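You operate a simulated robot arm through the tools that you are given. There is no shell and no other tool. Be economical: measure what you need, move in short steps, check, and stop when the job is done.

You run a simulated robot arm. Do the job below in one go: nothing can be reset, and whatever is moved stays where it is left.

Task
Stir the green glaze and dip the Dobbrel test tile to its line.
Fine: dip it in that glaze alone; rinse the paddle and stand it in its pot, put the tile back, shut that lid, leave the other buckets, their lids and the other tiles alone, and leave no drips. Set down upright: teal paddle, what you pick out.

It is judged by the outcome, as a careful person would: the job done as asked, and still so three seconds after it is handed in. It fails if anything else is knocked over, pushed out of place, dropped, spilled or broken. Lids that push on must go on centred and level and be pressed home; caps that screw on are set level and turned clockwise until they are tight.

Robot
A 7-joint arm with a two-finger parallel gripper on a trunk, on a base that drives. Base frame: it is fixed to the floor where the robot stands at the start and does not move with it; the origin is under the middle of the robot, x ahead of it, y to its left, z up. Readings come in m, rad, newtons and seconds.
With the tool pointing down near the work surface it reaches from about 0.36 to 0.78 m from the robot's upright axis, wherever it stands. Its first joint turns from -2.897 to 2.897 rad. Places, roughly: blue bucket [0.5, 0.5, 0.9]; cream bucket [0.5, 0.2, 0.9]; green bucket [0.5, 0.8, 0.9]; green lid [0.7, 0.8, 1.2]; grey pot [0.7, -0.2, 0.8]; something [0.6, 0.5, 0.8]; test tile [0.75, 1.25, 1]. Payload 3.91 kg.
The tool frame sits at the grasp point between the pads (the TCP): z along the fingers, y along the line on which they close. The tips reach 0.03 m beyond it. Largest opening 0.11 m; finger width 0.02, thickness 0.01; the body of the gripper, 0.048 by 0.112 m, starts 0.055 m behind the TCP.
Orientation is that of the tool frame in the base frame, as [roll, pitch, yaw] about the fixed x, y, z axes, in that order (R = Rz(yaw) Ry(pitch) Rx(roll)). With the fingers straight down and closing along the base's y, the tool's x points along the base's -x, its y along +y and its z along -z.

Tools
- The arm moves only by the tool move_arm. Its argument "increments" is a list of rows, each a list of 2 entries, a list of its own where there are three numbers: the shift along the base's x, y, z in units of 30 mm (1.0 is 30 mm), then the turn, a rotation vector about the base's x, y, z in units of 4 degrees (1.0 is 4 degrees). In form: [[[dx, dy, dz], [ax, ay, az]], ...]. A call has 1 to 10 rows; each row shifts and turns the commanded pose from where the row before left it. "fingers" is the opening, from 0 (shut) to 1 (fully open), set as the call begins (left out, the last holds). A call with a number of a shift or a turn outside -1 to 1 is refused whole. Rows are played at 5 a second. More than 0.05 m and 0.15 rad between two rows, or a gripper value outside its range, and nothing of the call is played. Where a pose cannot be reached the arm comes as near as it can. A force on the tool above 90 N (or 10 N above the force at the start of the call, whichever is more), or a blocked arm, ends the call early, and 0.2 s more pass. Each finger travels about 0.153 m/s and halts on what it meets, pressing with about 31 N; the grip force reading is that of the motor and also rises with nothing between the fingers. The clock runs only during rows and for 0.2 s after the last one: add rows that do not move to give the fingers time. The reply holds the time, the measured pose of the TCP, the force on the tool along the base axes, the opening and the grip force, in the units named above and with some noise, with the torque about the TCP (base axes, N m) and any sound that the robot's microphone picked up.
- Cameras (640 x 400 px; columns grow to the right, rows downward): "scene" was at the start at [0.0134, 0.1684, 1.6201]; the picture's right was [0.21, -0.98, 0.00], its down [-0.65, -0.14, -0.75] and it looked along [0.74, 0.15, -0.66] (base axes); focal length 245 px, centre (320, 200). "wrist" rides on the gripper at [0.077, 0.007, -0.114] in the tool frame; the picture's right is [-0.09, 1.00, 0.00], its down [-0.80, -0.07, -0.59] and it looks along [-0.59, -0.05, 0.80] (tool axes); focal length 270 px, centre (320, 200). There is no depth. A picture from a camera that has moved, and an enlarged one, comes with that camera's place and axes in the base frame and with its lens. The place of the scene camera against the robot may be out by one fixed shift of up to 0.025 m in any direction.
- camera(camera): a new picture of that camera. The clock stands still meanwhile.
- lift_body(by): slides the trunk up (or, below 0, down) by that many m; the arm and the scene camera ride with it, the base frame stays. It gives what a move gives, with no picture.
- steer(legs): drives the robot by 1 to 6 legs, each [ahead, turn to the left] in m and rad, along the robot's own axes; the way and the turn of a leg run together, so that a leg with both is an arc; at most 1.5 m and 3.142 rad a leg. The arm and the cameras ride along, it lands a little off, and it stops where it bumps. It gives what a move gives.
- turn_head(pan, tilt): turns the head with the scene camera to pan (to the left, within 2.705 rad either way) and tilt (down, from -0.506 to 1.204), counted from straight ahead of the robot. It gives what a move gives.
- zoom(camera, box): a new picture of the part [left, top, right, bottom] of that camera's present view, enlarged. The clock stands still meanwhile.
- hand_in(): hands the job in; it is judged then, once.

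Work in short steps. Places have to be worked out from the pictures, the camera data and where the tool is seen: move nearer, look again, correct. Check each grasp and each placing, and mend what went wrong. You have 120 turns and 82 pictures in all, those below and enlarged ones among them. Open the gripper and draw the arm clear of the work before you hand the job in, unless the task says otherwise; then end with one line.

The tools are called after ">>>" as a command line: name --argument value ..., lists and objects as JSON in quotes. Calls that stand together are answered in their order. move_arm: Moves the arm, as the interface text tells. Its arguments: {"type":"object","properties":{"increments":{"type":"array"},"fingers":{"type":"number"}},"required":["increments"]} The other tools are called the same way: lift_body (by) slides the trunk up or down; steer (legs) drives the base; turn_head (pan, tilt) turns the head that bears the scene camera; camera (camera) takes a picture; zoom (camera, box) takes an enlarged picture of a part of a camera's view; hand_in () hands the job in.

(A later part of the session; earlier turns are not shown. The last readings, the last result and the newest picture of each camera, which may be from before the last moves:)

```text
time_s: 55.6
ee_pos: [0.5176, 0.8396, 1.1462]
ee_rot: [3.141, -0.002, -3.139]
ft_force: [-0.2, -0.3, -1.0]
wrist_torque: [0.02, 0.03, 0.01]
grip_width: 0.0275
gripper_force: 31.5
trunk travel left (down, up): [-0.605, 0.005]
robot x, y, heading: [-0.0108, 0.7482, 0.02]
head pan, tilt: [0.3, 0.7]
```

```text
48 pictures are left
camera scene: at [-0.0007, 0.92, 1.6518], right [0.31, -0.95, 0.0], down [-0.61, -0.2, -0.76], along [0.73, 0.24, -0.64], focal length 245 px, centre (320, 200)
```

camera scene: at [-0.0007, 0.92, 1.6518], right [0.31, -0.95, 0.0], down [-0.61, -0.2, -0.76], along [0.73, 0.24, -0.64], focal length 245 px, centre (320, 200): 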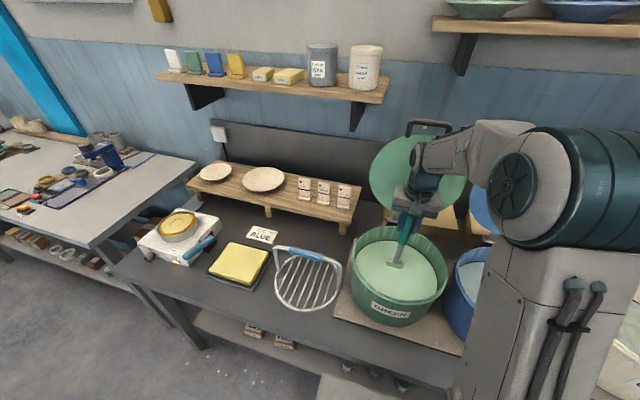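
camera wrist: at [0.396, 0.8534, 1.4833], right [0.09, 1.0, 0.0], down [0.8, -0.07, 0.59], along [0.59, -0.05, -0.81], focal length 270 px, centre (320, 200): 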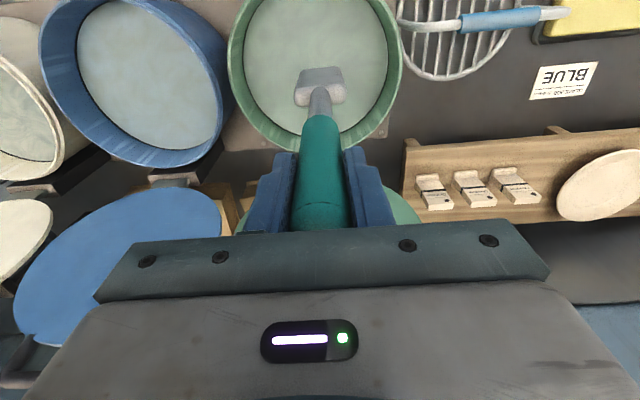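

The glaze has turned green and uniform. Two more circles, then raise the blade to just above the glaze, inside the bucket, and let it drip.

>>> move_arm --increments '[[[-0.2865, 0.8817, 0], [0, 0, 0]], [[-0.75, 0.5449, 0], [0, 0, 0]], [[-0.927, 0, 0], [0, 0, 0]], [[-0.75, -0.5449, 0], [0, 0, 0]], [[-0.2865, -0.8817, 0], [0, 0, 0]], [[0.2865, -0.8817, 0], [0, 0, 0]], [[0.75, -0.5449, 0], [0, 0, 0]], [[0.927, 0, 0], [0, 0, 0]], [[0.75, 0.5449, 0], [0, 0, 0]], [[0.2865, 0.8817, 0], [0, 0, 0]]]'

>>> move_arm --increments '[[[-0.2865, 0.8817, 0], [0, 0, 0]], [[-0.75, 0.5449, 0], [0, 0, 0]], [[-0.927, 0, 0], [0, 0, 0]], [[-0.75, -0.5449, 0], [0, 0, 0]], [[-0.2865, -0.8817, 0], [0, 0, 0]], [[0.2865, -0.8817, 0], [0, 0, 0]], [[0.75, -0.5449, 0], [0, 0, 0]], [[0.927, 0, 0], [0, 0, 0]], [[0.75, 0.5449, 0], [0, 0, 0]], [[0.2865, 0.8817, 0], [0, 0, 0]]]'

>>> move_arm --increments '[[[-0.75, 0, 0], [0, 0, 0]], [[-0.75, 0, 0], [0, 0, 0]], [[0, 0, 0.3], [0, 0, 0]], [[0, 0, 0.4], [0, 0, 0]], [[0, 0, 0.4], [0, 0, 0]], [[0, 0, 0.5], [0, 0, 0]], [[0, 0, 0.5], [0, 0, 0]], [[0, 0, 0.5], [0, 0, 0]], [[0, 0, 0.4], [0, 0, 0]], [[0, 0, 0.3], [0, 0, 0]]]'

>>> move_arm --increments '[[[0, 0, 0.2], [0, 0, 0]], [[0, 0, 0], [0, 0, 0]], [[0, 0, 0], [0, 0, 0]], [[0, 0, 0], [0, 0, 0]], [[0, 0, 0], [0, 0, 0]], [[0, 0, 0], [0, 0, 0]], [[0, 0, 0], [0, 0, 0]], [[0, 0, 0], [0, 0, 0]], [[0, 0, 0], [0, 0, 0]], [[0, 0, 0], [0, 0, 0]]]'

>>> zoom --camera "scene" --box '[330, 190, 470, 320]'

```text
time_s: 57.8
ee_pos: [0.5167, 0.8377, 1.1474]
ee_rot: [-3.141, -0.001, -3.139]
ft_force: [-0.3, -0.1, -1.5]
wrist_torque: [0.01, -0.01, -0.02]
grip_width: 0.0275
gripper_force: 31.1
trunk travel left (down, up): [-0.605, 0.005]
robot x, y, heading: [-0.0077, 0.7475, 0.017]
head pan, tilt: [0.3, 0.7]
```

```text
time_s: 60.0
ee_pos: [0.5163, 0.8378, 1.1471]
ee_rot: [3.141, -0.003, -3.139]
ft_force: [0.8, -0.5, -1.2]
wrist_torque: [-0.04, 0.03, 0.0]
grip_width: 0.0275
gripper_force: 31.0
trunk travel left (down, up): [-0.605, 0.005]
robot x, y, heading: [-0.0091, 0.7457, 0.015]
head pan, tilt: [0.3, 0.7]
```

```text
time_s: 62.2
ee_pos: [0.4709, 0.8372, 1.2454]
ee_rot: [3.14, -0.003, -3.138]
ft_force: [-0.8, -0.4, -1.3]
wrist_torque: [0.03, 0.02, 0.02]
grip_width: 0.0274
gripper_force: 30.7
trunk travel left (down, up): [-0.605, 0.005]
robot x, y, heading: [-0.0115, 0.7476, 0.024]
head pan, tilt: [0.3, 0.7]
```

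```text
time_s: 64.4
ee_pos: [0.4702, 0.8377, 1.2524]
ee_rot: [3.14, -0.003, -3.14]
ft_force: [-0.2, -0.1, -2.0]
wrist_torque: [-0.01, 0.03, -0.02]
grip_width: 0.0274
gripper_force: 30.9
trunk travel left (down, up): [-0.605, 0.005]
robot x, y, heading: [-0.0128, 0.7461, 0.017]
head pan, tilt: [0.3, 0.7]
```

```text
3.08 times, centred on (400, 255) of scene
camera zoom: at [-0.0008, 0.9192, 1.6519], right [0.31, -0.95, 0.0], down [-0.61, -0.2, -0.76], along [0.73, 0.24, -0.64], focal length 754 px, centre (74, 31)
```

zoom: 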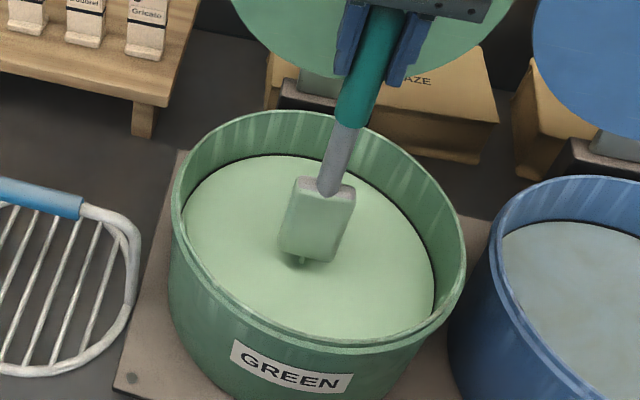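

Glaze is mixed. A drop hangs from the blade; I wait over the bucket for dripping to end.

>>> move_arm --increments '[[[0, 0, 0.2], [0, 0, 0]], [[0, 0, 0], [0, 0, 0]], [[0, 0, 0], [0, 0, 0]], [[0, 0, 0], [0, 0, 0]], [[0, 0, 0], [0, 0, 0]], [[0, 0, 0], [0, 0, 0]], [[0, 0, 0], [0, 0, 0]], [[0, 0, 0], [0, 0, 0]], [[0, 0, 0], [0, 0, 0]], [[0, 0, 0], [0, 0, 0]]]'

>>> move_arm --increments '[[[0, 0, 0], [0, 0, 0]], [[0, 0, 0], [0, 0, 0]], [[0, 0, 0], [0, 0, 0]], [[0, 0, 0], [0, 0, 0]], [[0, 0, 0], [0, 0, 0]], [[0, 0, 0], [0, 0, 0]], [[0, 0, 0], [0, 0, 0]], [[0, 0, 0], [0, 0, 0]], [[0, 0, 0], [0, 0, 0]], [[0, 0, 0], [0, 0, 0]]]'

>>> move_arm --increments '[[[0, 0, 0], [0, 0, 0]], [[0, 0, 0], [0, 0, 0]], [[0, 0, 0], [0, 0, 0]], [[0, 0, 0], [0, 0, 0]], [[0, 0, 0], [0, 0, 0]], [[0, 0, 0], [0, 0, 0]], [[0, 0, 0], [0, 0, 0]], [[0, 0, 0], [0, 0, 0]], [[0, 0, 0], [0, 0, 0]], [[0, 0, 0], [0, 0, 0]]]'

>>> zoom --camera "scene" --box '[330, 190, 470, 320]'

```text
time_s: 66.6
ee_pos: [0.4713, 0.8366, 1.2582]
ee_rot: [3.139, -0.001, -3.139]
ft_force: [0.1, 0.0, -1.8]
wrist_torque: [-0.02, 0.01, 0.02]
grip_width: 0.0276
gripper_force: 31.5
trunk travel left (down, up): [-0.605, 0.005]
robot x, y, heading: [-0.0075, 0.7397, 0.017]
head pan, tilt: [0.3, 0.7]
```

```text
time_s: 68.8
ee_pos: [0.4723, 0.8381, 1.2587]
ee_rot: [3.139, -0.001, -3.14]
ft_force: [0.1, 0.2, -3.0]
wrist_torque: [0.01, 0.01, -0.02]
grip_width: 0.028
gripper_force: 30.7
trunk travel left (down, up): [-0.605, 0.005]
robot x, y, heading: [-0.011, 0.7439, 0.02]
head pan, tilt: [0.3, 0.7]
```

```text
time_s: 71.0
ee_pos: [0.4711, 0.8369, 1.2577]
ee_rot: [3.14, -0.002, -3.139]
ft_force: [0.3, -0.1, -2.2]
wrist_torque: [-0.02, 0.0, 0.0]
grip_width: 0.0276
gripper_force: 31.4
trunk travel left (down, up): [-0.605, 0.005]
robot x, y, heading: [-0.0096, 0.7452, 0.016]
head pan, tilt: [0.3, 0.7]
```

```text
3.08 times, centred on (400, 255) of scene
camera zoom: at [-0.0008, 0.9192, 1.6519], right [0.31, -0.95, 0.0], down [-0.61, -0.2, -0.76], along [0.73, 0.24, -0.64], focal length 754 px, centre (74, 31)
```

zoom: 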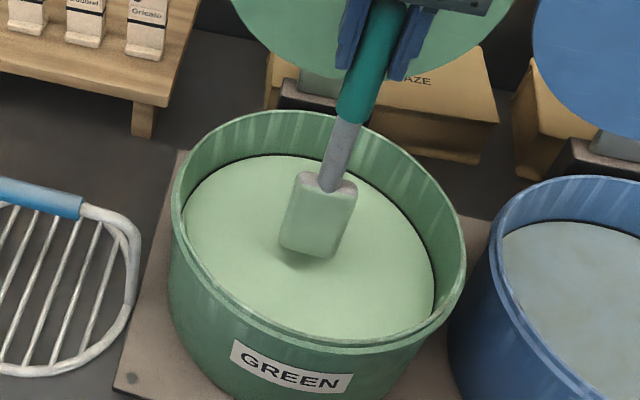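

No drop visible now. I wait four more seconds and check once more.

>>> move_arm --increments '[[[0, 0, 0], [0, 0, 0]], [[0, 0, 0], [0, 0, 0]], [[0, 0, 0], [0, 0, 0]], [[0, 0, 0], [0, 0, 0]], [[0, 0, 0], [0, 0, 0]], [[0, 0, 0], [0, 0, 0]], [[0, 0, 0], [0, 0, 0]], [[0, 0, 0], [0, 0, 0]], [[0, 0, 0], [0, 0, 0]], [[0, 0, 0], [0, 0, 0]]]'

>>> move_arm --increments '[[[0, 0, 0], [0, 0, 0]], [[0, 0, 0], [0, 0, 0]], [[0, 0, 0], [0, 0, 0]], [[0, 0, 0], [0, 0, 0]], [[0, 0, 0], [0, 0, 0]], [[0, 0, 0], [0, 0, 0]], [[0, 0, 0], [0, 0, 0]], [[0, 0, 0], [0, 0, 0]], [[0, 0, 0], [0, 0, 0]], [[0, 0, 0], [0, 0, 0]]]'

>>> zoom --camera "scene" --box '[370, 210, 440, 290]'

```text
time_s: 73.2
ee_pos: [0.4709, 0.8381, 1.2581]
ee_rot: [-3.141, -0.002, -3.141]
ft_force: [0.5, -0.5, -1.4]
wrist_torque: [0.0, 0.0, -0.02]
grip_width: 0.0274
gripper_force: 31.1
trunk travel left (down, up): [-0.605, 0.005]
robot x, y, heading: [-0.0135, 0.746, 0.017]
head pan, tilt: [0.3, 0.7]
```

```text
time_s: 75.4
ee_pos: [0.4713, 0.8389, 1.2579]
ee_rot: [3.14, -0.002, -3.14]
ft_force: [-0.1, 0.0, -1.1]
wrist_torque: [0.02, 0.03, -0.01]
grip_width: 0.0277
gripper_force: 31.6
trunk travel left (down, up): [-0.605, 0.005]
robot x, y, heading: [-0.0122, 0.7425, 0.018]
head pan, tilt: [0.3, 0.7]
```

```text
5.00 times, centred on (405, 250) of scene
camera zoom: at [-0.0008, 0.9192, 1.6519], right [0.31, -0.95, 0.0], down [-0.61, -0.2, -0.76], along [0.73, 0.24, -0.64], focal length 1226 px, centre (-105, -50)
```

zoom: 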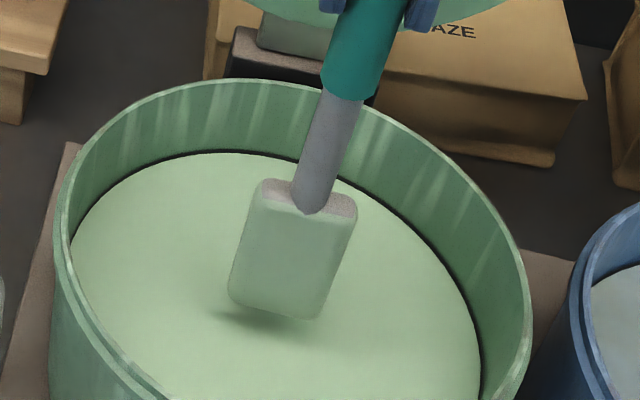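

No more drops. I lift clear over the green bucket, then drive back to the sink side (backing off first).

>>> move_arm --increments '[[[0, 0, 0.5], [0, 0, 0]], [[0, 0, 0.7], [0, 0, 0]], [[0, 0, 0.8], [0, 0, 0]], [[0, 0, 0.8], [0, 0, 0]], [[0, 0, 0.7], [0, 0, 0]], [[-0.5, 0, 0.4], [0, 0, 0]], [[-0.7, 0, 0], [0, 0, 0]], [[-0.7, 0, 0], [0, 0, 0]], [[-0.3, 0, 0], [0, 0, 0]]]'

>>> steer --legs '[[-0.28, 0], [0, -1.588], [0.94, 0], [0, 1.571]]'

>>> turn_head --pan -0.1 --tilt 0.7

>>> camera --camera "scene"

```text
time_s: 77.4
ee_pos: [0.4051, 0.8369, 1.375]
ee_rot: [3.141, -0.001, -3.141]
ft_force: [0.5, 0.3, -2.4]
wrist_torque: [-0.02, -0.03, 0.02]
grip_width: 0.0276
gripper_force: 31.1
trunk travel left (down, up): [-0.605, 0.005]
robot x, y, heading: [-0.0112, 0.7426, 0.015]
head pan, tilt: [0.3, 0.7]
```

```text
time_s: 91.6
ee_pos: [0.1164, -0.1286, 1.3749]
ee_rot: [3.14, -0.002, 3.098]
ft_force: [0.2, -0.6, -2.2]
wrist_torque: [-0.02, 0.03, 0.0]
grip_width: 0.0271
gripper_force: 30.7
trunk travel left (down, up): [-0.605, 0.005]
robot x, y, heading: [-0.3038, -0.2017, -0.029]
head pan, tilt: [0.3, 0.7]
```

```text
time_s: 92.5
ee_pos: [0.1169, -0.1293, 1.3758]
ee_rot: [3.141, -0.002, 3.098]
ft_force: [-0.5, -0.3, -1.5]
wrist_torque: [-0.02, -0.01, 0.01]
grip_width: 0.0275
gripper_force: 31.3
trunk travel left (down, up): [-0.605, 0.005]
robot x, y, heading: [-0.302, -0.2031, -0.025]
head pan, tilt: [-0.099, 0.7]
```

```text
44 pictures are left
camera scene: at [-0.2829, -0.0617, 1.6519], right [-0.13, -0.99, 0.0], down [-0.64, 0.08, -0.76], along [0.76, -0.1, -0.64], focal length 245 px, centre (320, 200)
```

scene: 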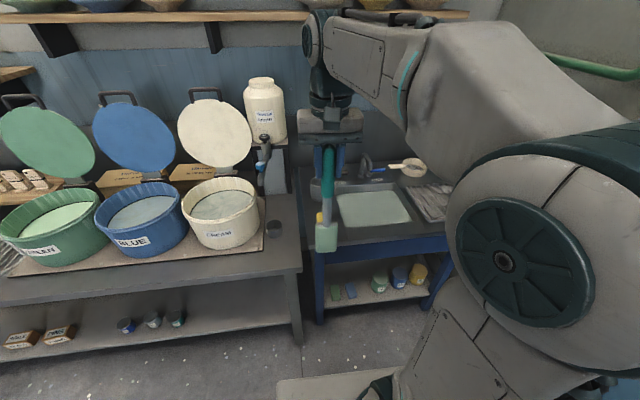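

Base is well placed. I shift the paddle in line with the sink (y≈-0.4) and then drive ahead.

>>> move_arm --increments '[[[0, -1, 0], [0, 0, 0]], [[0, -1, 0], [0, 0, 0]], [[0, -1, 0], [0, 0, 0]], [[0, -1, 0], [0, 0, 0]], [[0, -1, 0], [0, 0, 0]], [[0, -1, 0], [0, 0, 0]], [[0, -1, 0], [0, 0, 0]], [[0, -1, 0], [0, 0, 0]], [[0, -1, 0], [0, 0, 0]]]'

>>> steer --legs '[[0.27, 0.025]]'

>>> camera --camera "scene"

>>> camera --camera "wrist"

```text
time_s: 94.5
ee_pos: [0.117, -0.4001, 1.3722]
ee_rot: [3.14, -0.003, 3.098]
ft_force: [0.1, -0.6, -1.5]
wrist_torque: [0.02, -0.02, -0.02]
grip_width: 0.0277
gripper_force: 30.6
trunk travel left (down, up): [-0.605, 0.005]
robot x, y, heading: [-0.298, -0.201, -0.027]
head pan, tilt: [-0.099, 0.7]
```

```text
time_s: 96.3
ee_pos: [0.39, -0.3951, 1.3736]
ee_rot: [3.139, -0.002, 3.119]
ft_force: [0.8, -0.9, -1.5]
wrist_torque: [-0.02, 0.0, -0.03]
grip_width: 0.0278
gripper_force: 30.5
trunk travel left (down, up): [-0.605, 0.005]
robot x, y, heading: [-0.0327, -0.2093, -0.008]
head pan, tilt: [-0.099, 0.7]
```

```text
43 pictures are left
camera scene: at [-0.0172, -0.0664, 1.6519], right [-0.11, -0.99, 0.0], down [-0.64, 0.07, -0.76], along [0.76, -0.08, -0.64], focal length 245 px, centre (320, 200)
```

scene: 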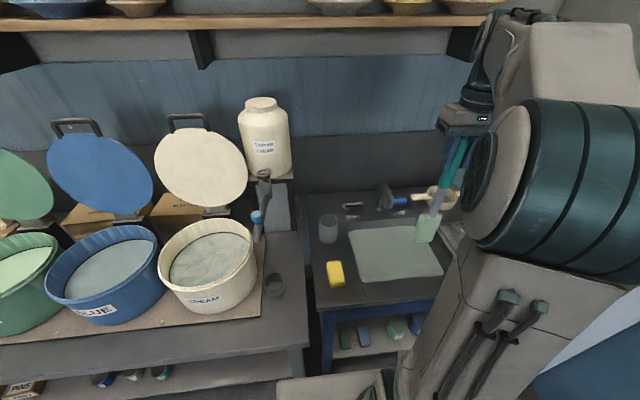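

```text
42 pictures are left
camera wrist: at [0.3132, -0.3859, 1.4888], right [0.11, 0.99, 0.0], down [0.8, -0.09, 0.59], along [0.59, -0.06, -0.81], focal length 270 px, centre (320, 200)
```

wrist: 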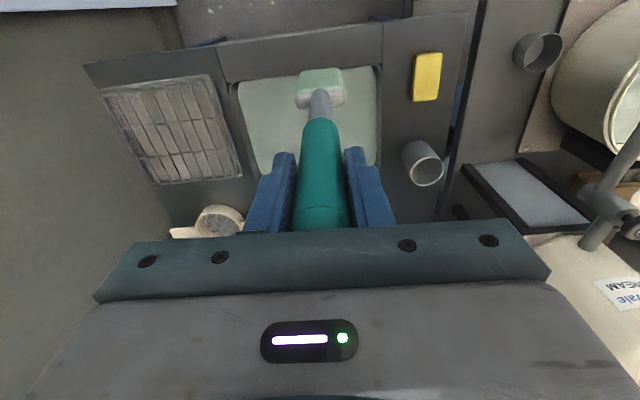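

Water surface seems at z≈0.80, basin spanning x 0.45–0.75, y -0.59– -0.27. I move the paddle over it and lower to just above the surface.

>>> move_arm --increments '[[[0.9, -0.2, 0], [0, 0, 0]], [[0.9, -0.2, 0], [0, 0, 0]], [[0.9, -0.2, 0], [0, 0, 0]], [[0.9, -0.2, 0], [0, 0, 0]], [[0.9, -0.2, 0], [0, 0, 0]], [[0.8, 0, -0.5], [0, 0, 0]], [[0, 0, -1], [0, 0, 0]], [[0, 0, -1], [0, 0, 0]], [[0, 0, -1], [0, 0, 0]], [[0, 0, -1], [0, 0, 0]]]'

>>> move_arm --increments '[[[0, 0, -1], [0, 0, 0]], [[0, 0, -1], [0, 0, 0]], [[0, 0, -1], [0, 0, 0]]]'

>>> camera --camera "wrist"

>>> camera --camera "scene"

```text
time_s: 98.5
ee_pos: [0.5483, -0.4248, 1.2389]
ee_rot: [3.139, -0.003, 3.119]
ft_force: [0.0, 0.3, -1.6]
wrist_torque: [-0.02, 0.01, 0.0]
grip_width: 0.0275
gripper_force: 31.0
trunk travel left (down, up): [-0.605, 0.005]
robot x, y, heading: [-0.0368, -0.2049, -0.009]
head pan, tilt: [-0.099, 0.7]
```

```text
time_s: 99.3
ee_pos: [0.5489, -0.4243, 1.1481]
ee_rot: [3.14, -0.001, 3.118]
ft_force: [0.4, 0.6, -1.4]
wrist_torque: [0.03, 0.02, 0.0]
grip_width: 0.0275
gripper_force: 31.3
trunk travel left (down, up): [-0.605, 0.005]
robot x, y, heading: [-0.0339, -0.2065, -0.007]
head pan, tilt: [-0.099, 0.7]
```

```text
41 pictures are left
camera wrist: at [0.4722, -0.4154, 1.2632], right [0.11, 0.99, 0.0], down [0.8, -0.09, 0.59], along [0.59, -0.06, -0.81], focal length 270 px, centre (320, 200)
```

wrist: 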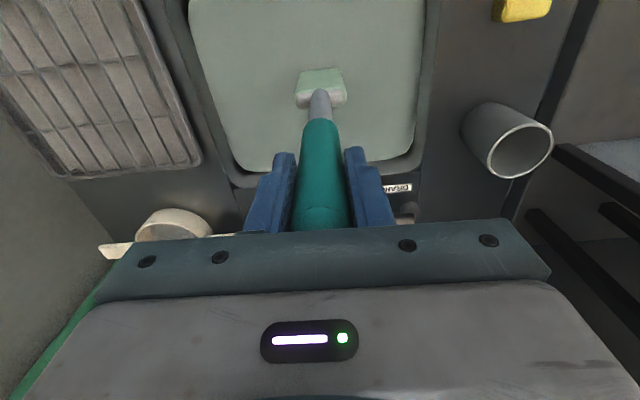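

```text
40 pictures are left
camera scene: at [-0.0177, -0.0666, 1.6519], right [-0.11, -0.99, 0.0], down [-0.64, 0.07, -0.76], along [0.76, -0.08, -0.64], focal length 245 px, centre (320, 200)
```

scene: 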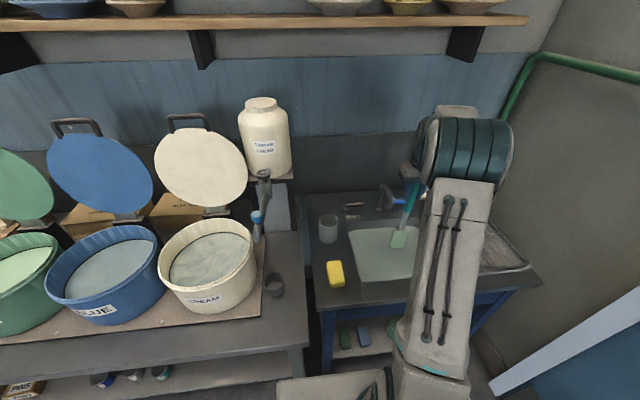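

Blade is over the water. Lower into it in steps with force check.

>>> move_arm --increments '[[[0, 0, -0.8], [0, 0, 0]], [[0, 0, -0.8], [0, 0, 0]], [[0, 0, -0.6], [0, 0, 0]], [[0, 0, -0.4], [0, 0, 0]], [[0, 0, -0.4], [0, 0, 0]], [[0, 0, -0.4], [0, 0, 0]], [[0, 0, -0.4], [0, 0, 0]], [[0, 0, -0.4], [0, 0, 0]], [[0, 0, -0.3], [0, 0, 0]]]'

>>> zoom --camera "scene" --box '[340, 160, 480, 290]'

```text
time_s: 101.3
ee_pos: [0.5476, -0.4243, 1.0141]
ee_rot: [3.14, -0.002, 3.119]
ft_force: [1.4, 0.8, -2.7]
wrist_torque: [0.0, 0.03, 0.02]
grip_width: 0.0277
gripper_force: 30.9
trunk travel left (down, up): [-0.605, 0.005]
robot x, y, heading: [-0.0316, -0.2066, -0.007]
head pan, tilt: [-0.099, 0.7]
```

```text
3.08 times, centred on (410, 225) of scene
camera zoom: at [-0.0179, -0.0665, 1.6519], right [-0.11, -0.99, 0.0], down [-0.64, 0.07, -0.76], along [0.76, -0.08, -0.64], focal length 754 px, centre (43, 123)
```

zoom: 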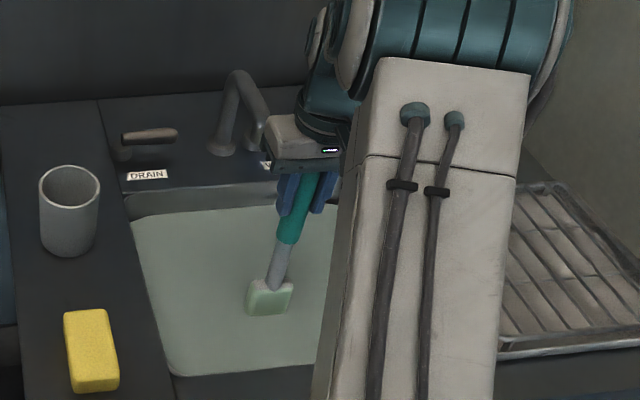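

Half the blade is submerged and no contact. Lower 5 cm more, then swish back and forth.

>>> move_arm --increments '[[[0, 0, -0.3], [0, 0, 0]], [[0, 0, -0.3], [0, 0, 0]], [[0, 0, -0.3], [0, 0, 0]], [[0, 0, -0.3], [0, 0, 0]], [[0, 0, -0.3], [0, 0, 0]], [[0, 0, -0.3], [0, 0, 0]]]'

>>> move_arm --increments '[[[0, 0.6, 0], [0, 0, 0]], [[0, 0.6, 0], [0, 0, 0]], [[0, -0.6, 0], [0, 0, 0]], [[0, -0.6, 0], [0, 0, 0]], [[0, -0.6, 0], [0, 0, 0]], [[0, 0.6, 0], [0, 0, 0]], [[0.6, 0, 0], [0, 0, 0]], [[-0.6, 0, 0], [0, 0, 0]], [[-0.6, 0, 0], [0, 0, 0]], [[0.6, 0, 0], [0, 0, 0]]]'

>>> zoom --camera "scene" --box '[340, 160, 480, 290]'

```text
time_s: 102.8
ee_pos: [0.5469, -0.4238, 0.9688]
ee_rot: [-3.137, 0.013, 3.117]
ft_force: [0.2, 1.3, 60.3]
wrist_torque: [0.76, -0.27, 0.01]
grip_width: 0.0278
gripper_force: 31.1
trunk travel left (down, up): [-0.605, 0.005]
robot x, y, heading: [-0.035, -0.2041, -0.007]
head pan, tilt: [-0.099, 0.7]
```

```text
time_s: 105.0
ee_pos: [0.5438, -0.4244, 0.9671]
ee_rot: [-3.138, 0.008, 3.118]
ft_force: [-5.9, 6.9, 63.6]
wrist_torque: [1.42, 1.62, 0.37]
grip_width: 0.0282
gripper_force: 31.0
trunk travel left (down, up): [-0.605, 0.005]
robot x, y, heading: [-0.0347, -0.2066, -0.011]
head pan, tilt: [-0.099, 0.7]
```

```text
3.08 times, centred on (410, 225) of scene
camera zoom: at [-0.0252, -0.0629, 1.6519], right [-0.11, -0.99, 0.0], down [-0.64, 0.07, -0.77], along [0.76, -0.08, -0.64], focal length 754 px, centre (43, 123)
```

zoom: 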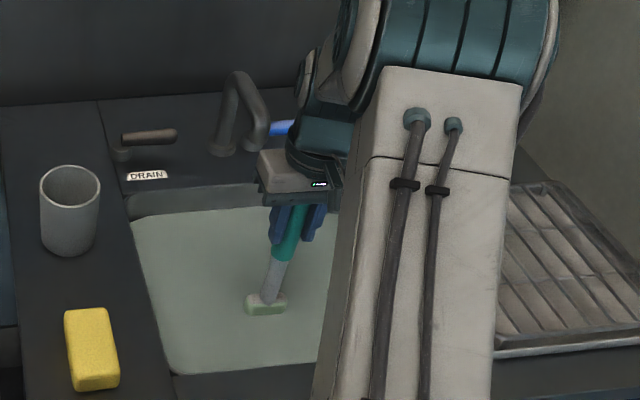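

It touched the sink floor (60 N). I raise slightly to relieve and swish clear of the floor.

>>> move_arm --increments '[[[0, 0, 0.3], [0, 0, 0]], [[0, 0, 0.3], [0, 0, 0]], [[0, 0, 0], [0, 0, 0]]]'

>>> move_arm --increments '[[[0, 0.6, 0], [0, 0, 0]], [[0, 0.6, 0], [0, 0, 0]], [[0, -0.6, 0], [0, 0, 0]], [[0, -0.6, 0], [0, 0, 0]], [[0, -0.6, 0], [0, 0, 0]], [[0, 0.6, 0], [0, 0, 0]], [[0.6, 0, 0], [0, 0, 0]], [[-0.6, 0, 0], [0, 0, 0]], [[-0.6, 0, 0], [0, 0, 0]], [[0.6, 0, 0], [0, 0, 0]]]'

>>> zoom --camera "scene" --box '[360, 190, 430, 270]'

```text
time_s: 105.8
ee_pos: [0.5482, -0.4263, 0.9762]
ee_rot: [3.14, -0.003, 3.121]
ft_force: [-1.1, -0.5, -2.0]
wrist_torque: [-0.01, 0.01, -0.01]
grip_width: 0.0272
gripper_force: 31.0
trunk travel left (down, up): [-0.605, 0.005]
robot x, y, heading: [-0.0304, -0.207, -0.004]
head pan, tilt: [-0.099, 0.7]
```

```text
time_s: 108.0
ee_pos: [0.5476, -0.4249, 0.9765]
ee_rot: [3.141, -0.001, 3.118]
ft_force: [-0.1, 0.9, -2.1]
wrist_torque: [0.04, 0.03, -0.01]
grip_width: 0.0276
gripper_force: 31.6
trunk travel left (down, up): [-0.605, 0.005]
robot x, y, heading: [-0.0368, -0.2057, -0.001]
head pan, tilt: [-0.099, 0.7]
```

```text
5.00 times, centred on (395, 230) of scene
camera zoom: at [-0.0174, -0.0664, 1.6519], right [-0.11, -0.99, 0.0], down [-0.64, 0.07, -0.76], along [0.76, -0.08, -0.64], focal length 1226 px, centre (-55, 50)
```

zoom: 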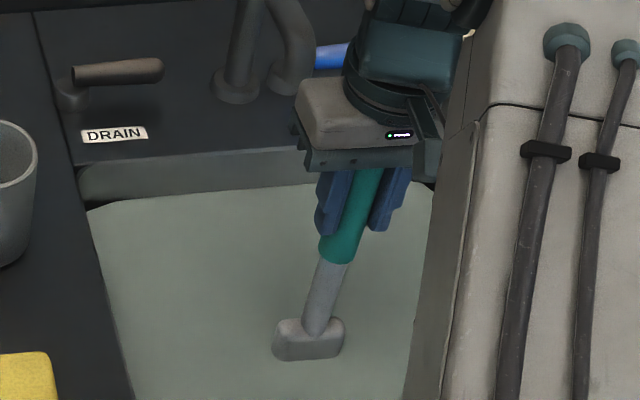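

The blade looks clean now. I swish once more, raise to above the water, and let it drip over the basin.

>>> move_arm --increments '[[[0, 0.6, 0], [0, 0, 0]], [[0, 0.6, 0], [0, 0, 0]], [[0, -0.6, 0], [0, 0, 0]], [[0, -0.6, 0], [0, 0, 0]], [[0, -0.6, 0], [0, 0, 0]], [[0, 0.6, 0], [0, 0, 0]], [[0.6, 0, 0], [0, 0, 0]], [[-0.6, 0, 0], [0, 0, 0]], [[-0.6, 0, 0], [0, 0, 0]], [[0.6, 0, 0], [0, 0, 0]]]'

>>> move_arm --increments '[[[0, 0, 0.5], [0, 0, 0]], [[0, 0, 0.5], [0, 0, 0]], [[0, 0, 0.5], [0, 0, 0]], [[0, 0, 0.5], [0, 0, 0]], [[0, 0, 0.5], [0, 0, 0]], [[0, 0, 0.5], [0, 0, 0]], [[0, 0, 0.5], [0, 0, 0]], [[0, 0, 0.5], [0, 0, 0]], [[0, 0, 0.5], [0, 0, 0]]]'

>>> move_arm --increments '[[[0, 0, 0], [0, 0, 0]], [[0, 0, 0], [0, 0, 0]], [[0, 0, 0], [0, 0, 0]], [[0, 0, 0], [0, 0, 0]], [[0, 0, 0], [0, 0, 0]], [[0, 0, 0], [0, 0, 0]], [[0, 0, 0], [0, 0, 0]], [[0, 0, 0], [0, 0, 0]], [[0, 0, 0], [0, 0, 0]], [[0, 0, 0], [0, 0, 0]]]'

>>> move_arm --increments '[[[0, 0, 0], [0, 0, 0]], [[0, 0, 0], [0, 0, 0]], [[0, 0, 0], [0, 0, 0]], [[0, 0, 0], [0, 0, 0]], [[0, 0, 0], [0, 0, 0]], [[0, 0, 0], [0, 0, 0]], [[0, 0, 0], [0, 0, 0]], [[0, 0, 0], [0, 0, 0]], [[0, 0, 0], [0, 0, 0]], [[0, 0, 0], [0, 0, 0]]]'

>>> move_arm --increments '[[[0, 0, 0], [0, 0, 0]], [[0, 0, 0], [0, 0, 0]], [[0, 0, 0], [0, 0, 0]], [[0, 0, 0], [0, 0, 0]], [[0, 0, 0], [0, 0, 0]], [[0, 0, 0], [0, 0, 0]], [[0, 0, 0], [0, 0, 0]], [[0, 0, 0], [0, 0, 0]], [[0, 0, 0], [0, 0, 0]], [[0, 0, 0], [0, 0, 0]]]'

>>> zoom --camera "scene" --box '[330, 160, 450, 280]'

```text
time_s: 110.2
ee_pos: [0.5491, -0.4236, 0.9782]
ee_rot: [3.14, -0.001, 3.119]
ft_force: [-0.4, -0.9, -2.1]
wrist_torque: [-0.01, 0.03, -0.03]
grip_width: 0.0277
gripper_force: 31.0
trunk travel left (down, up): [-0.605, 0.005]
robot x, y, heading: [-0.0346, -0.2073, -0.008]
head pan, tilt: [-0.099, 0.7]
```

```text
time_s: 112.2
ee_pos: [0.5477, -0.4239, 1.1135]
ee_rot: [3.139, -0.001, 3.119]
ft_force: [-0.5, -0.8, -2.4]
wrist_torque: [0.02, -0.02, -0.03]
grip_width: 0.0275
gripper_force: 30.8
trunk travel left (down, up): [-0.605, 0.005]
robot x, y, heading: [-0.0324, -0.2042, -0.008]
head pan, tilt: [-0.099, 0.7]
```

```text
time_s: 114.3
ee_pos: [0.5468, -0.4254, 1.1127]
ee_rot: [3.14, -0.002, 3.118]
ft_force: [0.1, 0.2, -1.3]
wrist_torque: [-0.03, 0.01, -0.04]
grip_width: 0.0277
gripper_force: 31.2
trunk travel left (down, up): [-0.605, 0.005]
robot x, y, heading: [-0.034, -0.2069, -0.0]
head pan, tilt: [-0.099, 0.7]
```

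```text
time_s: 116.5
ee_pos: [0.5477, -0.4247, 1.1133]
ee_rot: [3.14, -0.001, 3.119]
ft_force: [0.2, 0.0, -1.7]
wrist_torque: [-0.01, 0.02, -0.02]
grip_width: 0.0275
gripper_force: 30.7
trunk travel left (down, up): [-0.605, 0.005]
robot x, y, heading: [-0.0328, -0.2052, -0.01]
head pan, tilt: [-0.099, 0.7]
```

```text
time_s: 118.8
ee_pos: [0.547, -0.4255, 1.1137]
ee_rot: [3.14, 0.0, 3.118]
ft_force: [-0.2, -0.4, -1.2]
wrist_torque: [0.01, -0.01, 0.01]
grip_width: 0.0272
gripper_force: 30.9
trunk travel left (down, up): [-0.605, 0.005]
robot x, y, heading: [-0.0347, -0.2061, -0.007]
head pan, tilt: [-0.099, 0.7]
```

```text
3.33 times, centred on (390, 220) of scene
camera zoom: at [-0.0181, -0.0664, 1.6519], right [-0.11, -0.99, 0.0], down [-0.64, 0.07, -0.76], along [0.76, -0.08, -0.64], focal length 817 px, centre (87, 133)
```

zoom: 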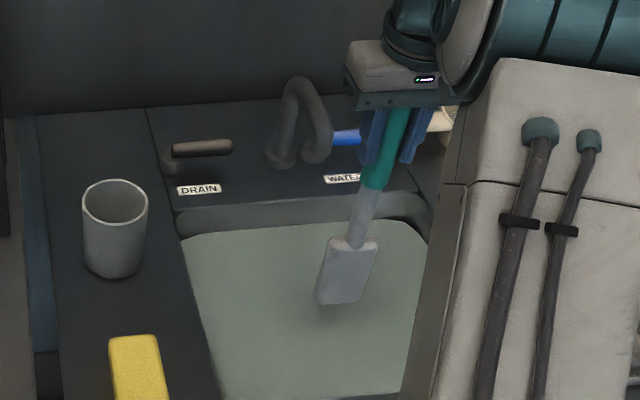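

Clean and not dripping. I wait a little more, then raise and carry it to above the pot with the original orientation.

>>> move_arm --increments '[[[0, 0, 0], [0, 0, 0]], [[0, 0, 0], [0, 0, 0]], [[0, 0, 0], [0, 0, 0]], [[0, 0, 0], [0, 0, 0]], [[0, 0, 0], [0, 0, 0]], [[0, 0, 0], [0, 0, 0]], [[0, 0, 0], [0, 0, 0]], [[0, 0, 0], [0, 0, 0]], [[0, 0, 0], [0, 0, 0]], [[0, 0, 0], [0, 0, 0]]]'

>>> move_arm --increments '[[[0, 0, 0.8], [0, 0, 0.33]], [[0, 0, 0.9], [0, 0, 0]], [[0, 0, 0.9], [0, 0, 0]], [[0, 0, 0.9], [0, 0, 0]], [[0, 0, 0.9], [0, 0, 0]], [[0, 0, 0.9], [0, 0, 0]], [[0, 0, 0.9], [0, 0, 0]], [[0, 1, 0], [0, 0, 0]], [[0, 1, 0], [0, 0, 0]], [[0, 1, 0], [0, 0, 0]]]'

>>> move_arm --increments '[[[0.6, 1, 0], [0, 0, 0]], [[0.6, 1, 0], [0, 0, 0]], [[0.6, 1, 0], [0, 0, 0]], [[0.6, 1, 0], [0, 0, 0]], [[0.6, 1, 0], [0, 0, 0]], [[0.73, 0.5, 0], [0, 0, 0]], [[0, 0, -0.5], [0, 0, 0]]]'

>>> camera --camera "wrist"

>>> zoom --camera "scene" --box '[260, 120, 420, 270]'

```text
time_s: 121.0
ee_pos: [0.547, -0.4247, 1.1126]
ee_rot: [3.141, -0.001, 3.118]
ft_force: [-0.4, -0.5, -2.0]
wrist_torque: [0.02, 0.02, 0.0]
grip_width: 0.0275
gripper_force: 31.0
trunk travel left (down, up): [-0.605, 0.005]
robot x, y, heading: [-0.0363, -0.2055, -0.007]
head pan, tilt: [-0.099, 0.7]
```

```text
time_s: 123.2
ee_pos: [0.5479, -0.3332, 1.2996]
ee_rot: [3.14, -0.003, -3.139]
ft_force: [0.2, 0.3, -0.9]
wrist_torque: [-0.03, 0.01, -0.02]
grip_width: 0.0276
gripper_force: 31.4
trunk travel left (down, up): [-0.605, 0.005]
robot x, y, heading: [-0.0364, -0.2056, -0.004]
head pan, tilt: [-0.099, 0.7]
```

```text
time_s: 124.8
ee_pos: [0.6595, -0.1693, 1.2843]
ee_rot: [3.14, -0.003, 3.141]
ft_force: [0.8, 0.5, -2.0]
wrist_torque: [0.0, 0.01, -0.02]
grip_width: 0.0276
gripper_force: 31.3
trunk travel left (down, up): [-0.605, 0.005]
robot x, y, heading: [-0.0354, -0.2042, -0.008]
head pan, tilt: [-0.099, 0.7]
```

```text
35 pictures are left
camera wrist: at [0.5824, -0.1625, 1.3997], right [0.09, 1.0, 0.0], down [0.8, -0.07, 0.59], along [0.59, -0.05, -0.81], focal length 270 px, centre (320, 200)
```

wrist: 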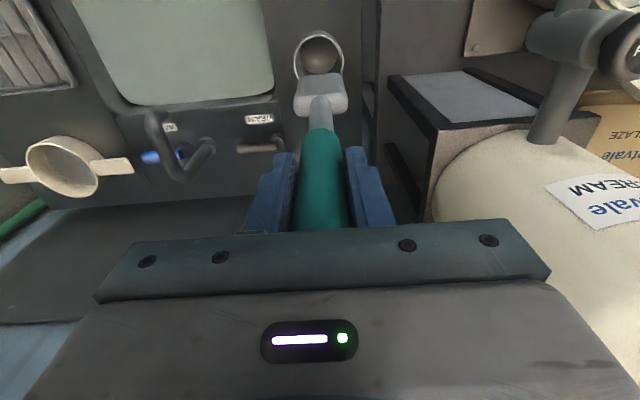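

```text
2.67 times, centred on (340, 195) of scene
camera zoom: at [-0.0189, -0.0663, 1.6519], right [-0.11, -0.99, 0.0], down [-0.64, 0.07, -0.77], along [0.76, -0.08, -0.64], focal length 654 px, centre (267, 213)
```

zoom: 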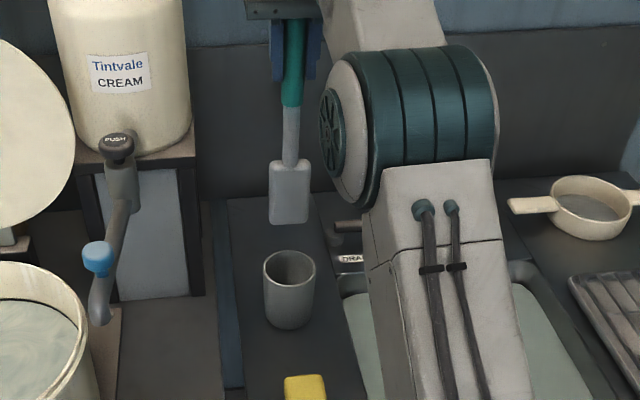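

The paddle is above the pot (slipped up in the grip by ~1.5 cm). Lower into the pot, with fine steps at the end.

>>> move_arm --increments '[[[0, 0, -0.7], [0, 0, 0]], [[0, 0, -0.7], [0, 0, 0]], [[0, 0, -0.7], [0, 0, 0]], [[0, 0, -0.7], [0, 0, 0]], [[0, 0, -0.7], [0, 0, 0]], [[0, 0, -0.7], [0, 0, 0]], [[0, 0, -0.7], [0, 0, 0]]]'

>>> zoom --camera "scene" --box '[260, 120, 420, 270]'

>>> move_arm --increments '[[[0, 0, -0.15], [0, 0, 0]], [[0, 0, -0.15], [0, 0, 0]], [[0, 0, -0.1], [0, 0, 0]]]'

```text
time_s: 126.1
ee_pos: [0.6666, -0.1711, 1.1805]
ee_rot: [3.138, 0.017, 3.138]
ft_force: [-4.5, -3.4, 1.1]
wrist_torque: [-0.52, 2.19, -0.14]
grip_width: 0.0279
gripper_force: 30.7
trunk travel left (down, up): [-0.605, 0.005]
robot x, y, heading: [-0.0357, -0.2103, -0.01]
head pan, tilt: [-0.099, 0.7]
stopped in row 6: the force on the tool passed its limit (the readings are from after the stop); the commanded pose is now the measured one
```

```text
2.67 times, centred on (340, 195) of scene
camera zoom: at [-0.011, -0.0656, 1.6508], right [-0.11, -0.99, 0.0], down [-0.64, 0.07, -0.76], along [0.76, -0.08, -0.65], focal length 654 px, centre (267, 213)
```

zoom: 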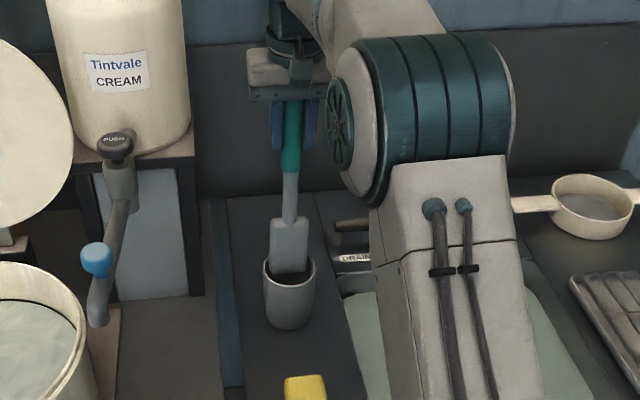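

```text
time_s: 126.9
ee_pos: [0.6636, -0.1716, 1.1747]
ee_rot: [3.14, 0.032, 3.14]
ft_force: [-0.7, -4.1, -2.4]
wrist_torque: [-1.09, 0.28, -0.02]
grip_width: 0.0276
gripper_force: 31.7
trunk travel left (down, up): [-0.605, 0.005]
robot x, y, heading: [-0.037, -0.2029, -0.004]
head pan, tilt: [-0.099, 0.7]
```

Contact with the pot rim. Look closely from both cameras before going on.

>>> zoom --camera "wrist" --box '[240, 20, 400, 140]'

>>> zoom --camera "scene" --box '[310, 160, 370, 220]'

```text
3.33 times, centred on (320, 80) of wrist
camera zoom: at [0.5833, -0.1642, 1.2873], right [0.09, 1.0, 0.01], down [0.78, -0.07, 0.62], along [0.62, -0.05, -0.79], focal length 901 px, centre (320, 600)
```

zoom: 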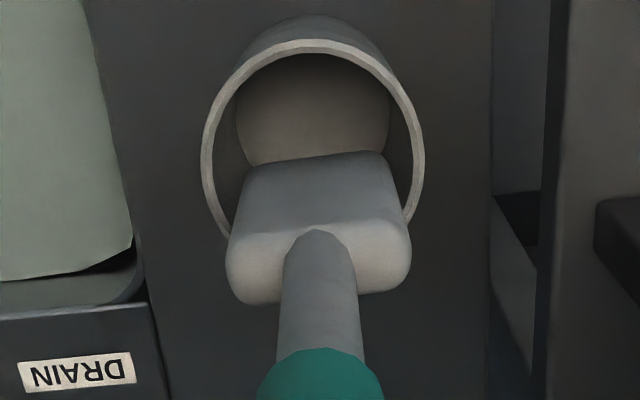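

```text
6.67 times, centred on (340, 190) of scene
camera zoom: at [-0.018, -0.0668, 1.6519], right [-0.11, -0.99, 0.0], down [-0.64, 0.07, -0.76], along [0.76, -0.08, -0.64], focal length 1634 px, centre (187, 267)
```

zoom: 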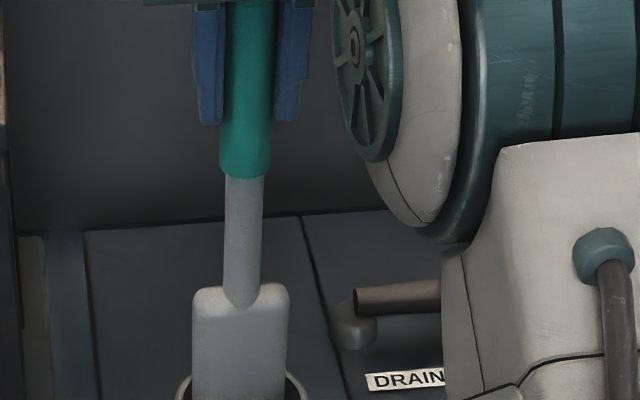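

The blade is wedged against the pot's far wall; the pot hasn't moved. I lift a bit, straighten, shift 15 mm toward the robot and look.

>>> move_arm --increments '[[[0, 0, 0.5], [0, 0, 0]], [[0, 0, 0.5], [0, 0.25, 0]], [[-0.3, 0, 0], [0, 0, 0]], [[-0.3, 0, 0], [0, 0, 0]], [[0, 0, 0], [0, 0, 0]]]'

>>> zoom --camera "wrist" --box '[240, 20, 400, 140]'

```text
time_s: 128.1
ee_pos: [0.6453, -0.1709, 1.2048]
ee_rot: [3.136, 0.013, -3.141]
ft_force: [-0.2, 0.3, -1.9]
wrist_torque: [0.0, -0.01, 0.01]
grip_width: 0.0276
gripper_force: 30.9
trunk travel left (down, up): [-0.605, 0.005]
robot x, y, heading: [-0.0377, -0.2094, -0.008]
head pan, tilt: [-0.099, 0.7]
```

```text
3.33 times, centred on (320, 80) of wrist
camera zoom: at [0.5669, -0.163, 1.3191], right [0.09, 1.0, 0.01], down [0.79, -0.07, 0.61], along [0.6, -0.05, -0.8], focal length 901 px, centre (320, 600)
```

zoom: 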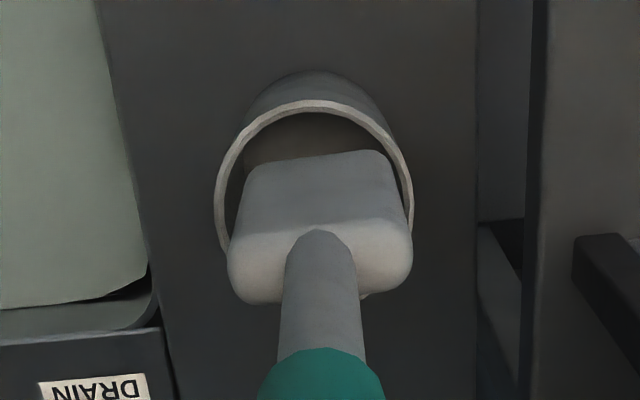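

Pot centre comes out at (0.657,-0.172) and the blade centre about 5 mm ahead of the TCP. I centre (x +7 mm, y -2 mm) and lower slowly.

>>> move_arm --increments '[[[0.22, -0.06, 0], [0, 0, 0]], [[0, 0, -0.4], [0, 0, 0]], [[0, 0, -0.4], [0, 0, 0]], [[0, 0, -0.4], [0, 0, 0]], [[0, 0, -0.3], [0, 0, 0]], [[0, 0, -0.3], [0, 0, 0]]]'

>>> zoom --camera "wrist" --box '[240, 20, 400, 140]'

```text
time_s: 129.5
ee_pos: [0.6516, -0.1721, 1.1504]
ee_rot: [3.139, 0.013, 3.141]
ft_force: [-0.1, 1.0, -1.1]
wrist_torque: [0.01, -0.01, 0.01]
grip_width: 0.0277
gripper_force: 30.9
trunk travel left (down, up): [-0.605, 0.005]
robot x, y, heading: [-0.0326, -0.2057, -0.008]
head pan, tilt: [-0.099, 0.7]
```

```text
3.33 times, centred on (320, 80) of wrist
camera zoom: at [0.5737, -0.1651, 1.2646], right [0.09, 1.0, 0.01], down [0.79, -0.07, 0.6], along [0.6, -0.05, -0.8], focal length 901 px, centre (320, 600)
```

zoom: 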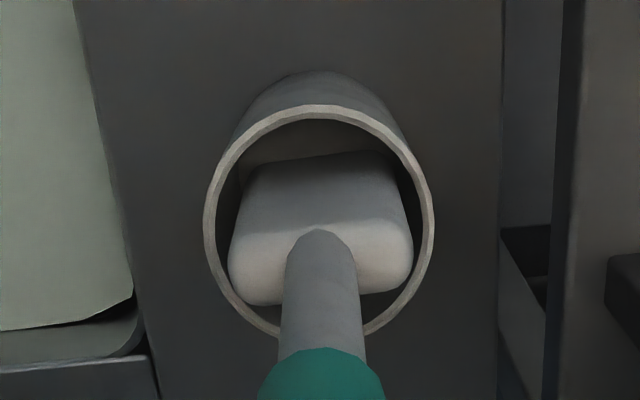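

It is going in freely and centred. Lower the rest in fine steps until it touches the pot floor.

>>> move_arm --increments '[[[0, 0, -0.25], [0, 0, 0]], [[0, 0, -0.25], [0, 0, 0]], [[0, 0, -0.2], [0, 0, 0]], [[0, 0, -0.2], [0, 0, 0]], [[0, 0, -0.2], [0, 0, 0]], [[0, 0, -0.2], [0, 0, 0]]]'

```text
time_s: 130.9
ee_pos: [0.651, -0.1723, 1.1106]
ee_rot: [3.139, 0.012, 3.139]
ft_force: [0.1, -1.2, -1.7]
wrist_torque: [-0.34, -0.05, -0.02]
grip_width: 0.0277
gripper_force: 30.8
trunk travel left (down, up): [-0.605, 0.005]
robot x, y, heading: [-0.0354, -0.2058, -0.009]
head pan, tilt: [-0.099, 0.7]
```

>>> move_arm --increments '[[[0, 0, -0.1], [0, 0, 0]], [[0, 0, -0.1], [0, 0, 0]], [[0, 0, -0.1], [0, 0, 0]]]'

>>> zoom --camera "scene" --box '[300, 150, 380, 240]'

```text
time_s: 131.7
ee_pos: [0.6516, -0.172, 1.105]
ee_rot: [3.137, 0.017, -3.141]
ft_force: [0.1, -1.5, 4.6]
wrist_torque: [-0.54, -0.03, -0.03]
grip_width: 0.0273
gripper_force: 31.1
trunk travel left (down, up): [-0.605, 0.005]
robot x, y, heading: [-0.035, -0.2041, -0.004]
head pan, tilt: [-0.099, 0.7]
```

```text
4.44 times, centred on (340, 195) of scene
camera zoom: at [-0.0188, -0.0664, 1.652], right [-0.11, -0.99, 0.0], down [-0.64, 0.07, -0.77], along [0.76, -0.08, -0.64], focal length 1090 px, centre (231, 222)
```

zoom: 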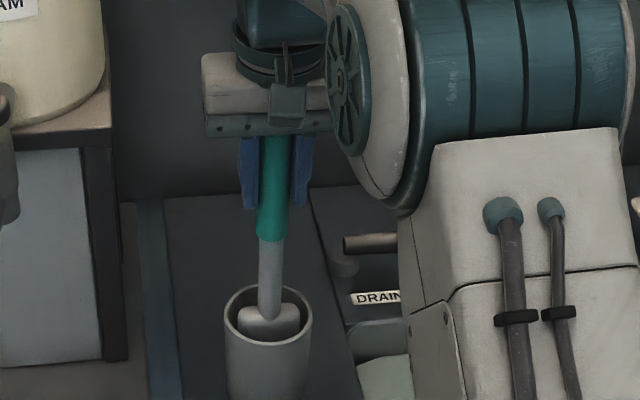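

Blade is seated on the pot floor. Release and raise the gripper straight up.

>>> move_arm --increments '[[[0, 0, 0], [0, 0, 0]], [[0, 0, 0], [0, 0, 0]], [[0, 0, 0], [0, 0, 0]], [[0, 0, 0.6], [0, 0, 0]], [[0, 0, 0.8], [0, 0, 0]], [[0, 0, 0.8], [0, 0, 0]], [[0, 0, 0.9], [0, 0, 0]], [[0, 0, 0.9], [0, 0, 0]], [[0, 0, 0.9], [0, 0, 0]], [[0, 0, 0.9], [0, 0, 0]]]' --fingers 1

>>> zoom --camera "scene" --box '[260, 120, 420, 270]'

```text
time_s: 133.9
ee_pos: [0.6526, -0.1712, 1.2769]
ee_rot: [3.135, 0.014, 3.141]
ft_force: [-0.2, 0.4, -0.9]
wrist_torque: [0.02, 0.0, 0.0]
grip_width: 0.1099
gripper_force: 0.0
trunk travel left (down, up): [-0.605, 0.005]
robot x, y, heading: [-0.0341, -0.208, -0.005]
head pan, tilt: [-0.099, 0.7]
```

```text
2.67 times, centred on (340, 195) of scene
camera zoom: at [-0.0182, -0.0662, 1.6518], right [-0.11, -0.99, 0.0], down [-0.64, 0.07, -0.76], along [0.76, -0.08, -0.64], focal length 654 px, centre (267, 213)
```

zoom: 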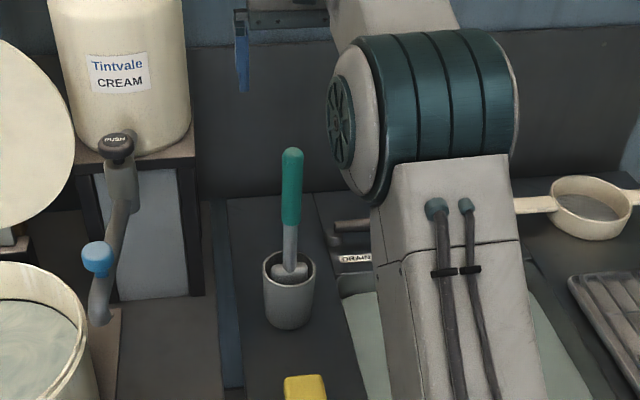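

Paddle stands upright in its pot. Now pull the arm in, and drive to the green bucket / tile side (target y≈1.05).

>>> move_arm --increments '[[[-1, 0, 0.3], [0, 0, 0]], [[-1, 0, 0.5], [0, 0.2, 0]], [[-1, 0, 0.5], [0, 0, 0]], [[-1, 0, 0.5], [0, 0, 0]], [[-1, 0, 0.5], [0, 0, 0]], [[-1, 0, 0.5], [0, 0, 0]], [[-1, 0, 0], [0, 0, 0]], [[-1, 0, 0], [0, 0, 0]], [[-0.6, 0, 0], [0, 0, 0]]]'

>>> steer --legs '[[-0.27, 0], [0, 1.577], [1.25, 0], [0, -1.571]]'

>>> turn_head --pan 0.0 --tilt 0.65

>>> camera --camera "scene"

```text
time_s: 135.9
ee_pos: [0.3927, -0.174, 1.3621]
ee_rot: [3.136, -0.001, 3.141]
ft_force: [-0.2, 0.5, -0.8]
wrist_torque: [-0.02, -0.01, -0.05]
grip_width: 0.1101
gripper_force: 0.1
trunk travel left (down, up): [-0.605, 0.005]
robot x, y, heading: [-0.0339, -0.2067, -0.01]
head pan, tilt: [-0.099, 0.7]
```

```text
time_s: 151.3
ee_pos: [0.1276, 1.0702, 1.3616]
ee_rot: [3.136, 0.0, -3.137]
ft_force: [-0.5, 0.0, -0.4]
wrist_torque: [0.02, 0.01, -0.01]
grip_width: 0.11
gripper_force: 0.1
trunk travel left (down, up): [-0.605, 0.005]
robot x, y, heading: [-0.2983, 1.0334, 0.0]
head pan, tilt: [-0.099, 0.7]
```

```text
time_s: 151.9
ee_pos: [0.1281, 1.07, 1.3605]
ee_rot: [3.135, 0.0, -3.137]
ft_force: [0.6, -0.2, 0.3]
wrist_torque: [-0.01, 0.03, 0.02]
grip_width: 0.1098
gripper_force: 0.0
trunk travel left (down, up): [-0.605, 0.005]
robot x, y, heading: [-0.2992, 1.0327, -0.0]
head pan, tilt: [0.0, 0.649]
```

```text
26 pictures are left
camera scene: at [-0.2822, 1.1824, 1.6562], right [0.0, -1.0, 0.0], down [-0.6, 0.0, -0.8], along [0.8, 0.0, -0.6], focal length 245 px, centre (320, 200)
```

scene: 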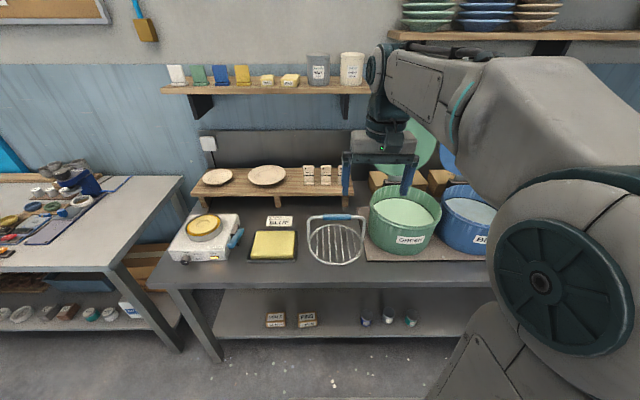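

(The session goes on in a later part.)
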